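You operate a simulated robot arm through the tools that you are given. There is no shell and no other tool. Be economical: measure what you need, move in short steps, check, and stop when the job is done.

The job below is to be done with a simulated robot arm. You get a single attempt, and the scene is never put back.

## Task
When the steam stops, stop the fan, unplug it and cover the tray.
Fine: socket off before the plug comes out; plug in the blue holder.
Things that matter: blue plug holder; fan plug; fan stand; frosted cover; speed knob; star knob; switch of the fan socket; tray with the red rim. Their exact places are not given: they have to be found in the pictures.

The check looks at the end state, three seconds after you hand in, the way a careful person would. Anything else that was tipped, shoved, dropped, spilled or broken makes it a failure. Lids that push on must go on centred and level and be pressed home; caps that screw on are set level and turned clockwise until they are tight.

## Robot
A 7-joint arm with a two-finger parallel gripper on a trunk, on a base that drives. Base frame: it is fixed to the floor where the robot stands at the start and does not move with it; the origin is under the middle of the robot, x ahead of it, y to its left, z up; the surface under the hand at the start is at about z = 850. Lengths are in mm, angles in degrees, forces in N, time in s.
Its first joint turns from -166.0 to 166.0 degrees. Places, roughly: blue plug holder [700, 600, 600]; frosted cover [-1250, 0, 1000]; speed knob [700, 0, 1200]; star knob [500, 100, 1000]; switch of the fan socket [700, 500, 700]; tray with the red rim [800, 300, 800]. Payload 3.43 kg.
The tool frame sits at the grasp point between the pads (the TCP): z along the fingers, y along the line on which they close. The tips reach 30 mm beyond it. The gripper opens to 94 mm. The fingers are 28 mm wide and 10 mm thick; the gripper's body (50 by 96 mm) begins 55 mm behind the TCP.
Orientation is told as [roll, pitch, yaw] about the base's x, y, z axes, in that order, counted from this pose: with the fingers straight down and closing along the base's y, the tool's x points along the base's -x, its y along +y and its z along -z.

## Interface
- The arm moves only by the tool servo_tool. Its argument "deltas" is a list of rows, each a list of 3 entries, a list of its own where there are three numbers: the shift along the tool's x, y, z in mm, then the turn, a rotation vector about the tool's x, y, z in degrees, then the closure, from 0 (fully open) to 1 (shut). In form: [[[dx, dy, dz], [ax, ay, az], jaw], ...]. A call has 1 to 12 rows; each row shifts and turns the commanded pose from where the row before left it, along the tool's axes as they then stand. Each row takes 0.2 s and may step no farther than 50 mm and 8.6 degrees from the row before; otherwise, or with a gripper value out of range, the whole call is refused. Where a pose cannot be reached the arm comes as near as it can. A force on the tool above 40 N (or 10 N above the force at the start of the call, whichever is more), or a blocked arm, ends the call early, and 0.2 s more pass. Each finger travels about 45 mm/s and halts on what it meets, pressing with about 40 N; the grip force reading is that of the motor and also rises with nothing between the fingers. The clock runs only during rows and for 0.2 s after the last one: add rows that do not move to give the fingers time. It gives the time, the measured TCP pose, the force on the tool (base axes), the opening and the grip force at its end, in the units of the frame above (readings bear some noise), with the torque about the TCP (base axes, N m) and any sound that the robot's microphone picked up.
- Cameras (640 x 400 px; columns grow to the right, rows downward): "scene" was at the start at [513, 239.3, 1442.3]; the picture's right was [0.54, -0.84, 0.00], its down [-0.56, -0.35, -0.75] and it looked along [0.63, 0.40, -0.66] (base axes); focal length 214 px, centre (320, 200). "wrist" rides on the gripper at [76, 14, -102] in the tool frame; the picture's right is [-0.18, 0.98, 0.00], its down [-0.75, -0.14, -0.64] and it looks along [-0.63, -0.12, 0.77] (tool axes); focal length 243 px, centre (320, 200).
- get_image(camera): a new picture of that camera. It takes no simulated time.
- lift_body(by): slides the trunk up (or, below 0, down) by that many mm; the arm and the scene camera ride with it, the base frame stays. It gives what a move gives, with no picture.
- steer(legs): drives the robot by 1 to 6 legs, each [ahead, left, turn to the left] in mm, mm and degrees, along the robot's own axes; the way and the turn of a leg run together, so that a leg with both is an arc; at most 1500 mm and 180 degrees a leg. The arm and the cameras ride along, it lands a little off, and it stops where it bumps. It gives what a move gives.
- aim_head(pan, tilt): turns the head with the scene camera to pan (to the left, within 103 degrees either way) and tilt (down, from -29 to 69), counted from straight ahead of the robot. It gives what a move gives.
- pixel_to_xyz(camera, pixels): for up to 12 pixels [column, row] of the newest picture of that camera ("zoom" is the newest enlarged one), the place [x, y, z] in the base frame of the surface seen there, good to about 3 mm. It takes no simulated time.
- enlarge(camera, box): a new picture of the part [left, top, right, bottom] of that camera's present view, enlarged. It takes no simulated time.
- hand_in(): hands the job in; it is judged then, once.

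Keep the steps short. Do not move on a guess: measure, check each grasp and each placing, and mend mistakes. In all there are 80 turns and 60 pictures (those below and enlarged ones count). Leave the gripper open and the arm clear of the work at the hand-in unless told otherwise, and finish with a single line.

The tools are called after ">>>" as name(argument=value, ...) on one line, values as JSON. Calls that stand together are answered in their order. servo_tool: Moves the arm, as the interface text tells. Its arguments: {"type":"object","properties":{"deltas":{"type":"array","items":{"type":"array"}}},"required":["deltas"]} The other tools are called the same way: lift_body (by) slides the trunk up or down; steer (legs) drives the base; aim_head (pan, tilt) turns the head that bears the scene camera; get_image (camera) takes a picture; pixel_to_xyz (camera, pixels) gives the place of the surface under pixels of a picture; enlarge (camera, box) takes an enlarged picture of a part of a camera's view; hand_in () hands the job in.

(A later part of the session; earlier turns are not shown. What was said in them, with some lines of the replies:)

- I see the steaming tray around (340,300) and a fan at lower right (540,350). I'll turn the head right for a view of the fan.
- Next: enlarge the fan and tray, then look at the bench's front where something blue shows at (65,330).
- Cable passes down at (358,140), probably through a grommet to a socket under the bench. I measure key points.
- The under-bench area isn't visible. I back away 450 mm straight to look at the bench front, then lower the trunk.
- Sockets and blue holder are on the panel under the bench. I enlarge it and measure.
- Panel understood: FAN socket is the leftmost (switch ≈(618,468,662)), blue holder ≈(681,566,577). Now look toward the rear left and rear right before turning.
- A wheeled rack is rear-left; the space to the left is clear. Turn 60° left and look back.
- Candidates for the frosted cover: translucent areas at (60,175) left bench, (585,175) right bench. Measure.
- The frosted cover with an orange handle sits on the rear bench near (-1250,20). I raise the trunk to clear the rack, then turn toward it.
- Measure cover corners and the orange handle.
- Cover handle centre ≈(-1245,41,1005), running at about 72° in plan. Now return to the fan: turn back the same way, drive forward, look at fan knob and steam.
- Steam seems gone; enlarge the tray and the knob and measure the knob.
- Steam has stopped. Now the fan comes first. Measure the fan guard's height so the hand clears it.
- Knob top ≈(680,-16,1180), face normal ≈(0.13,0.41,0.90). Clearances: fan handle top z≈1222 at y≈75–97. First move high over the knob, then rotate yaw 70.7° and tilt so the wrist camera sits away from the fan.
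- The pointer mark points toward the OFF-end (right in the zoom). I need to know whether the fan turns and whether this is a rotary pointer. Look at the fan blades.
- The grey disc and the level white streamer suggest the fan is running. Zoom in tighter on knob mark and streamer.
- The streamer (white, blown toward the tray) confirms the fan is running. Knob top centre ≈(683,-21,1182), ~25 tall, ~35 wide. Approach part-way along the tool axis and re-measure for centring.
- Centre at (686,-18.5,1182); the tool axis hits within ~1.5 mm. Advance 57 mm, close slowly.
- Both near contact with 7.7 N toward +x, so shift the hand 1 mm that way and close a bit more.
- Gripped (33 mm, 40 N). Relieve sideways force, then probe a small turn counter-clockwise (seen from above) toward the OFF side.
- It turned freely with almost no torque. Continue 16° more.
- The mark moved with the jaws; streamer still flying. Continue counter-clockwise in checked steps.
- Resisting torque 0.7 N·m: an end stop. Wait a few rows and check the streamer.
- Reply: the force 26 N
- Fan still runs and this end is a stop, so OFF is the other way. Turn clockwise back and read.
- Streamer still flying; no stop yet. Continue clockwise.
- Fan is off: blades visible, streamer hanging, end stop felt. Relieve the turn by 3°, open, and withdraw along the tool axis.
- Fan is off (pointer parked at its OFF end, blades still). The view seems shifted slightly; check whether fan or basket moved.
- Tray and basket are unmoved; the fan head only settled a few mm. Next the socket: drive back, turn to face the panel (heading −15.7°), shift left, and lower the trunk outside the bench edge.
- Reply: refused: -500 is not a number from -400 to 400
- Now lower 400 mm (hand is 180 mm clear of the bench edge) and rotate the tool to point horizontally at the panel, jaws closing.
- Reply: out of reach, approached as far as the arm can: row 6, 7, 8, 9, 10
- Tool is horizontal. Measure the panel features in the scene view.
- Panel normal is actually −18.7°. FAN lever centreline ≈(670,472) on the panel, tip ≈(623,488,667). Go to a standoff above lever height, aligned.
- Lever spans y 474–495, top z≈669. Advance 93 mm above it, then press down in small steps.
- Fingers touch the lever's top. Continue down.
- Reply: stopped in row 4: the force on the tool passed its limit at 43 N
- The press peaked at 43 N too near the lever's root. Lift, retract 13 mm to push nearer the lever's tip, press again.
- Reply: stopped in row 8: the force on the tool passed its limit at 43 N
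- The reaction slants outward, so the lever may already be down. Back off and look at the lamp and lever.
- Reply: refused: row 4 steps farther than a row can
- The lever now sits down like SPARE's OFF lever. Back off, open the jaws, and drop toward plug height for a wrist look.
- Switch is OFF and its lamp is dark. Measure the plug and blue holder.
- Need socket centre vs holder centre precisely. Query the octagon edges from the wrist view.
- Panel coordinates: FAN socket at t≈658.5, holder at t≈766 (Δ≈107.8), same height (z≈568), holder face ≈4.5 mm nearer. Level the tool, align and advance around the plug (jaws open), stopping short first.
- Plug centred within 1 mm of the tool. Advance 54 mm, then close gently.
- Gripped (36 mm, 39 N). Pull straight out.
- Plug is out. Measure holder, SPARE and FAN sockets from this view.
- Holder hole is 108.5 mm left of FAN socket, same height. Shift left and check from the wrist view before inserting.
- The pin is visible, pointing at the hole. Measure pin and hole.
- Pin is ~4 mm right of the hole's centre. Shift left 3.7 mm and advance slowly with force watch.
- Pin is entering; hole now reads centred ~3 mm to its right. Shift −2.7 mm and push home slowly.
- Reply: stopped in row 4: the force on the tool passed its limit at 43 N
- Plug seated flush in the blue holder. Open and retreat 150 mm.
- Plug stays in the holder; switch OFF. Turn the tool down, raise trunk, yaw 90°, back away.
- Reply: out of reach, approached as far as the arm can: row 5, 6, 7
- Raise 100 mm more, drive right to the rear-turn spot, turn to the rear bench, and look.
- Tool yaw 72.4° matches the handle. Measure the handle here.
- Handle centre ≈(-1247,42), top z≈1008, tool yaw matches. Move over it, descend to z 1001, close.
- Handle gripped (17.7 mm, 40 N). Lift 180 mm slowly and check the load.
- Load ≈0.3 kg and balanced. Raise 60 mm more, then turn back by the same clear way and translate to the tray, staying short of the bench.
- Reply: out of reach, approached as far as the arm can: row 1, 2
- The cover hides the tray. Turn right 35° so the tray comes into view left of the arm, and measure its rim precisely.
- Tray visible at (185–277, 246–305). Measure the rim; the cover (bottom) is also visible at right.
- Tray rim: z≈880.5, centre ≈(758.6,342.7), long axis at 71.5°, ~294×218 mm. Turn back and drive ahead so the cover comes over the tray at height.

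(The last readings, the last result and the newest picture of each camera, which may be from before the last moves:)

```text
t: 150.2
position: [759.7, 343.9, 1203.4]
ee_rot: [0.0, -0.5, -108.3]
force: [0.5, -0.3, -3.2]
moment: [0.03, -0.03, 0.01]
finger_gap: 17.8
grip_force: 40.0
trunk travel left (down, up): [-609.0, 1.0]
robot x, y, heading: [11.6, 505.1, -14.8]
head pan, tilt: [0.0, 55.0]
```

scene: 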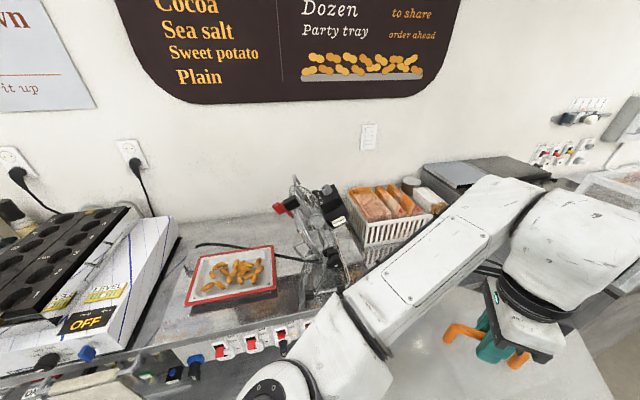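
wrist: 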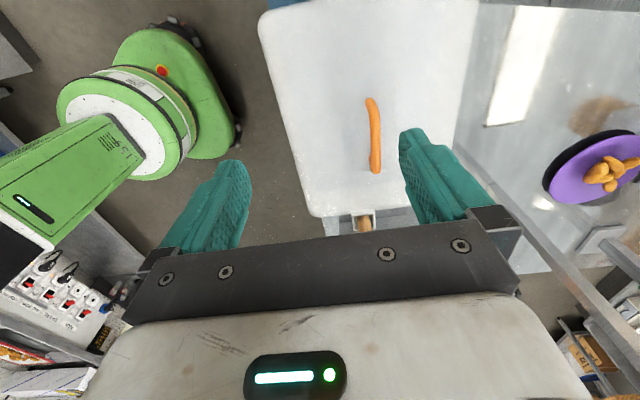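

Within 2 mm. Fine-correct, lower to z 1065 and take a hover view.

>>> servo_tool(deltas=[[[-1.5, -0.7, 0], [0, 0, 0.8], 1], [[0, 0, 35], [0, 0, 0], 1], [[0, 0, 35], [0, 0, 0], 1], [[0, 0, 35], [0, 0, 0], 1], [[0, 0, 33], [0, 0, 0], 1], [[0, 0, 0], [0, 0, 0], 1]])

>>> get_image(camera="scene")

```text
t: 151.6
position: [757.7, 341.6, 1066.4]
ee_rot: [0.0, -0.5, -109.1]
force: [-0.2, 0.3, -3.0]
moment: [0.0, 0.02, 0.01]
finger_gap: 17.8
grip_force: 40.0
trunk travel left (down, up): [-609.0, 1.0]
robot x, y, heading: [13.4, 499.6, -14.7]
head pan, tilt: [0.0, 55.0]
```

```text
1 pictures are left
```

scene: 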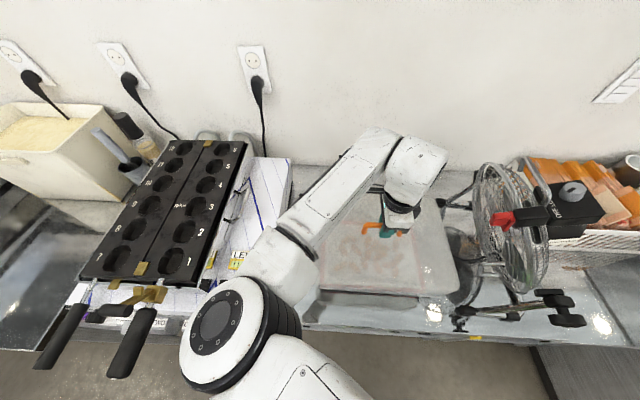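

>>> pixel_to_xyz(camera="scene", pixels=[[456, 285], [458, 290], [440, 292], [400, 292], [360, 290], [330, 288], [455, 270], [445, 230], [440, 205], [425, 200], [350, 200], [380, 296]])

>>> pixel_to_xyz(camera="scene", pixels=[[453, 260], [450, 245], [448, 238], [457, 278], [435, 199], [410, 291], [345, 288], [420, 294], [366, 230], [402, 238], [318, 284], [436, 202]])

```text
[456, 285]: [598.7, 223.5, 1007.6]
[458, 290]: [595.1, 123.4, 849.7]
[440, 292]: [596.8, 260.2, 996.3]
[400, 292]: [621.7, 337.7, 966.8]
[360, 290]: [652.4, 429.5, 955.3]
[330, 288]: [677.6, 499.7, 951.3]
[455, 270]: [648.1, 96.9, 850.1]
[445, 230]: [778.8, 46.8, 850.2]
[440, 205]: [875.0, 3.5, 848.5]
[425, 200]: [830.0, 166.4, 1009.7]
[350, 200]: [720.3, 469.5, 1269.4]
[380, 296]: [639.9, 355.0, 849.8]
```

```text
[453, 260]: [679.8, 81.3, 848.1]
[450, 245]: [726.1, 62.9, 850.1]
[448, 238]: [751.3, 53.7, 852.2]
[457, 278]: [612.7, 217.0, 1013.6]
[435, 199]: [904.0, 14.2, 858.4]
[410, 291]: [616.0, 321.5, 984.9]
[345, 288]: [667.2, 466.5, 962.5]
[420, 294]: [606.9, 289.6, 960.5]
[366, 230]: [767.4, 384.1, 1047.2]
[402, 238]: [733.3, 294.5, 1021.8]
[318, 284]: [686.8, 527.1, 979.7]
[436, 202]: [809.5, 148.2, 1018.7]
```

Cover measured: front face f≈483, back ≈735, right t≈397: aligned with the tray and centred within 2 mm. Nudge and lower gently until contact.

>>> servo_tool(deltas=[[[2, 1, 10], [0, 0, 0], 1], [[0, 0, 10], [0, 0, 0], 1], [[0, 0, 10], [0, 0, 0], 1], [[0, 0, 6], [0, 0, 0], 1], [[0, 0, 5], [0, 0, 0], 1], [[0, 0, 5], [0, 0, 0], 1], [[0, 0, 0], [0, 0, 0], 1]])

>>> servo_tool(deltas=[[[0, 0, 3], [0, 0, 0], 1], [[0, 0, 3], [0, 0, 0], 1], [[0, 0, 3], [0, 0, 0], 1], [[0, 0, 3], [0, 0, 0], 1], [[0, 0, 0], [0, 0, 0], 1]])

```text
t: 153.2
position: [759.7, 341.4, 1020.8]
ee_rot: [0.0, -0.5, -109.1]
force: [-0.1, 0.5, -4.1]
moment: [0.02, 0.0, 0.0]
finger_gap: 17.6
grip_force: 40.2
trunk travel left (down, up): [-609.0, 1.0]
robot x, y, heading: [14.6, 501.8, -14.8]
head pan, tilt: [0.0, 55.0]
```

```text
t: 154.3
position: [759.4, 341.4, 1008.0]
ee_rot: [0.0, -0.6, -109.0]
force: [0.6, -0.7, -3.6]
moment: [0.0, 0.02, -0.01]
finger_gap: 17.7
grip_force: 40.1
trunk travel left (down, up): [-609.0, 1.0]
robot x, y, heading: [12.5, 503.5, -14.8]
head pan, tilt: [0.0, 55.0]
```

No contact yet at 1008. Continue in 3 mm steps.

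>>> servo_tool(deltas=[[[1, -0.5, 3], [0, 0, 0], 1], [[0, 0, 3], [0, 0, 0], 1], [[0, 0, 3], [0, 0, 0], 1], [[0, 0, 3], [0, 0, 0], 1], [[0, 0, 3], [0, 0, 0], 1], [[0, 0, 0], [0, 0, 0], 1]])

>>> servo_tool(deltas=[[[0, 0, 2], [0, 0, 0], 1], [[0, 0, 2], [0, 0, 0], 1], [[0, 0, 2], [0, 0, 0], 1], [[0, 0, 2], [0, 0, 0], 1], [[0, 0, 0], [0, 0, 0], 1]])

```text
t: 155.8
position: [760.1, 342.7, 993.3]
ee_rot: [0.1, -0.5, -109.1]
force: [-0.2, 0.0, -2.6]
moment: [-0.02, 0.02, 0.02]
finger_gap: 17.9
grip_force: 39.9
trunk travel left (down, up): [-609.0, 1.0]
robot x, y, heading: [13.7, 502.6, -14.8]
head pan, tilt: [0.0, 55.0]
```

```text
t: 156.9
position: [761.3, 341.8, 984.4]
ee_rot: [0.0, -0.4, -109.1]
force: [0.7, 0.0, -2.9]
moment: [0.0, -0.02, 0.0]
finger_gap: 17.8
grip_force: 39.8
trunk travel left (down, up): [-609.0, 1.0]
robot x, y, heading: [12.8, 498.4, -14.6]
head pan, tilt: [0.0, 55.0]
```

>>> servo_tool(deltas=[[[0, 0, 2], [0, 0, 0], 1], [[0, 0, 2], [0, 0, 0], 1], [[0, 0, 2], [0, 0, 0], 1], [[0, 0, 2], [0, 0, 0], 1], [[0, 0, 2], [0, 0, 0], 1], [[0, 0, 0], [0, 0, 0], 1]])

```text
t: 158.3
position: [759.4, 341.8, 976.1]
ee_rot: [0.4, -0.7, -109.2]
force: [2.4, -1.9, 31.4]
moment: [-0.06, 0.04, -0.03]
finger_gap: 18.1
grip_force: 39.9
trunk travel left (down, up): [-609.0, 1.0]
robot x, y, heading: [11.6, 500.1, -14.7]
head pan, tilt: [0.0, 55.0]
```

Seated: 31 N up with almost no moment (level). Ease off 1.5 mm, open, retreat straight up.

>>> servo_tool(deltas=[[[0, 0, -1.5], [0, 0, 0], 1], [[0, 0, 0], [0, 0, 0], 0.7], [[0, 0, 0], [0, 0, 0], 0.5], [[0, 0, 0], [0, 0, 0], 0.3], [[0, 0, 0], [0, 0, 0], 0.3], [[0, 0, -20], [0, 0, 0], 0.3], [[0, 0, -40], [0, 0, 0], 0.3], [[0, 0, -45], [0, 0, 0], 0.2], [[0, 0, -45], [0, 0, 0], 0], [[0, 0, -45], [0, 0, 0], 0], [[0, 0, 0], [0, 0, 0], 0]])

>>> steer(legs=[[-350, 0, 0], [0, 0, -25]])

>>> aim_head(pan=18, tilt=36)

>>> get_image(camera="scene")

```text
t: 160.8
position: [762.2, 345.6, 1172.7]
ee_rot: [0.0, -0.5, -109.1]
force: [-0.2, 0.2, 0.5]
moment: [-0.03, 0.02, -0.01]
finger_gap: 94.0
grip_force: 0.0
trunk travel left (down, up): [-609.0, 1.0]
robot x, y, heading: [14.4, 505.5, -14.9]
head pan, tilt: [0.0, 55.0]
```

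```text
t: 164.3
position: [292.3, 136.4, 1172.1]
ee_rot: [0.1, -0.5, -133.7]
force: [0.2, -0.2, -0.2]
moment: [0.0, -0.01, 0.02]
finger_gap: 94.1
grip_force: 0.0
trunk travel left (down, up): [-609.0, 1.0]
robot x, y, heading: [-320.0, 590.3, -39.7]
head pan, tilt: [0.0, 55.0]
```

```text
t: 165.1
position: [293.0, 136.3, 1172.7]
ee_rot: [-0.1, -0.4, -133.6]
force: [-0.1, 0.9, 0.6]
moment: [0.03, 0.01, 0.02]
finger_gap: 94.1
grip_force: 0.1
trunk travel left (down, up): [-609.0, 1.0]
robot x, y, heading: [-320.3, 590.2, -39.7]
head pan, tilt: [18.0, 36.0]
```

```text
0 pictures are left
```

scene: 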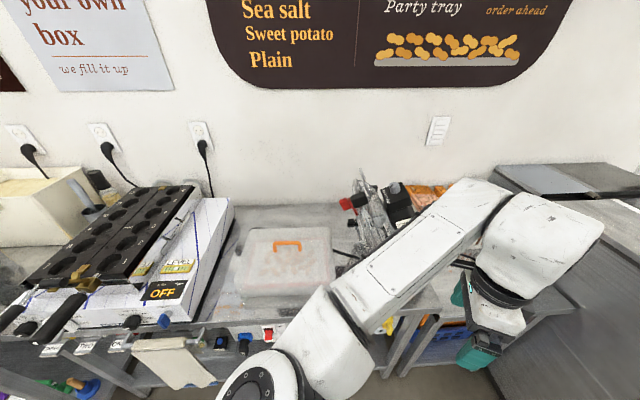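

Cover is on. Check its level and centring from points.

>>> pixel_to_xyz(camera="scene", pixels=[[277, 243], [288, 241], [299, 244], [245, 290], [270, 290], [310, 289], [328, 280], [335, 260], [250, 232], [325, 230], [240, 280], [333, 275]])

```text
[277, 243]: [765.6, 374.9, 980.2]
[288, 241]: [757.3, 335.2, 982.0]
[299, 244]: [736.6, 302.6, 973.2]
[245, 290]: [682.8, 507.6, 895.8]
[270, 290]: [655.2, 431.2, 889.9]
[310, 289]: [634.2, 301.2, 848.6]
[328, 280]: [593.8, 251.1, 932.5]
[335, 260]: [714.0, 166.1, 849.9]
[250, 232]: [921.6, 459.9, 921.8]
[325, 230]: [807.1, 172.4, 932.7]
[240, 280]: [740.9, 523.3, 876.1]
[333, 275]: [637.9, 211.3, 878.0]
```

The fan is off, its socket is off, the plug is in the blue holder, and the cover is level on the tray. The gripper is open and the arm is clear, so I hand in.

>>> hand_in()

```text
The job is handed in.
```

The job is handed in: after the steam stopped I turned the fan off, switched its socket off, moved its plug to the blue holder and set the frosted cover level on the tray; the fan head shifted a few millimetres while I turned the knob.
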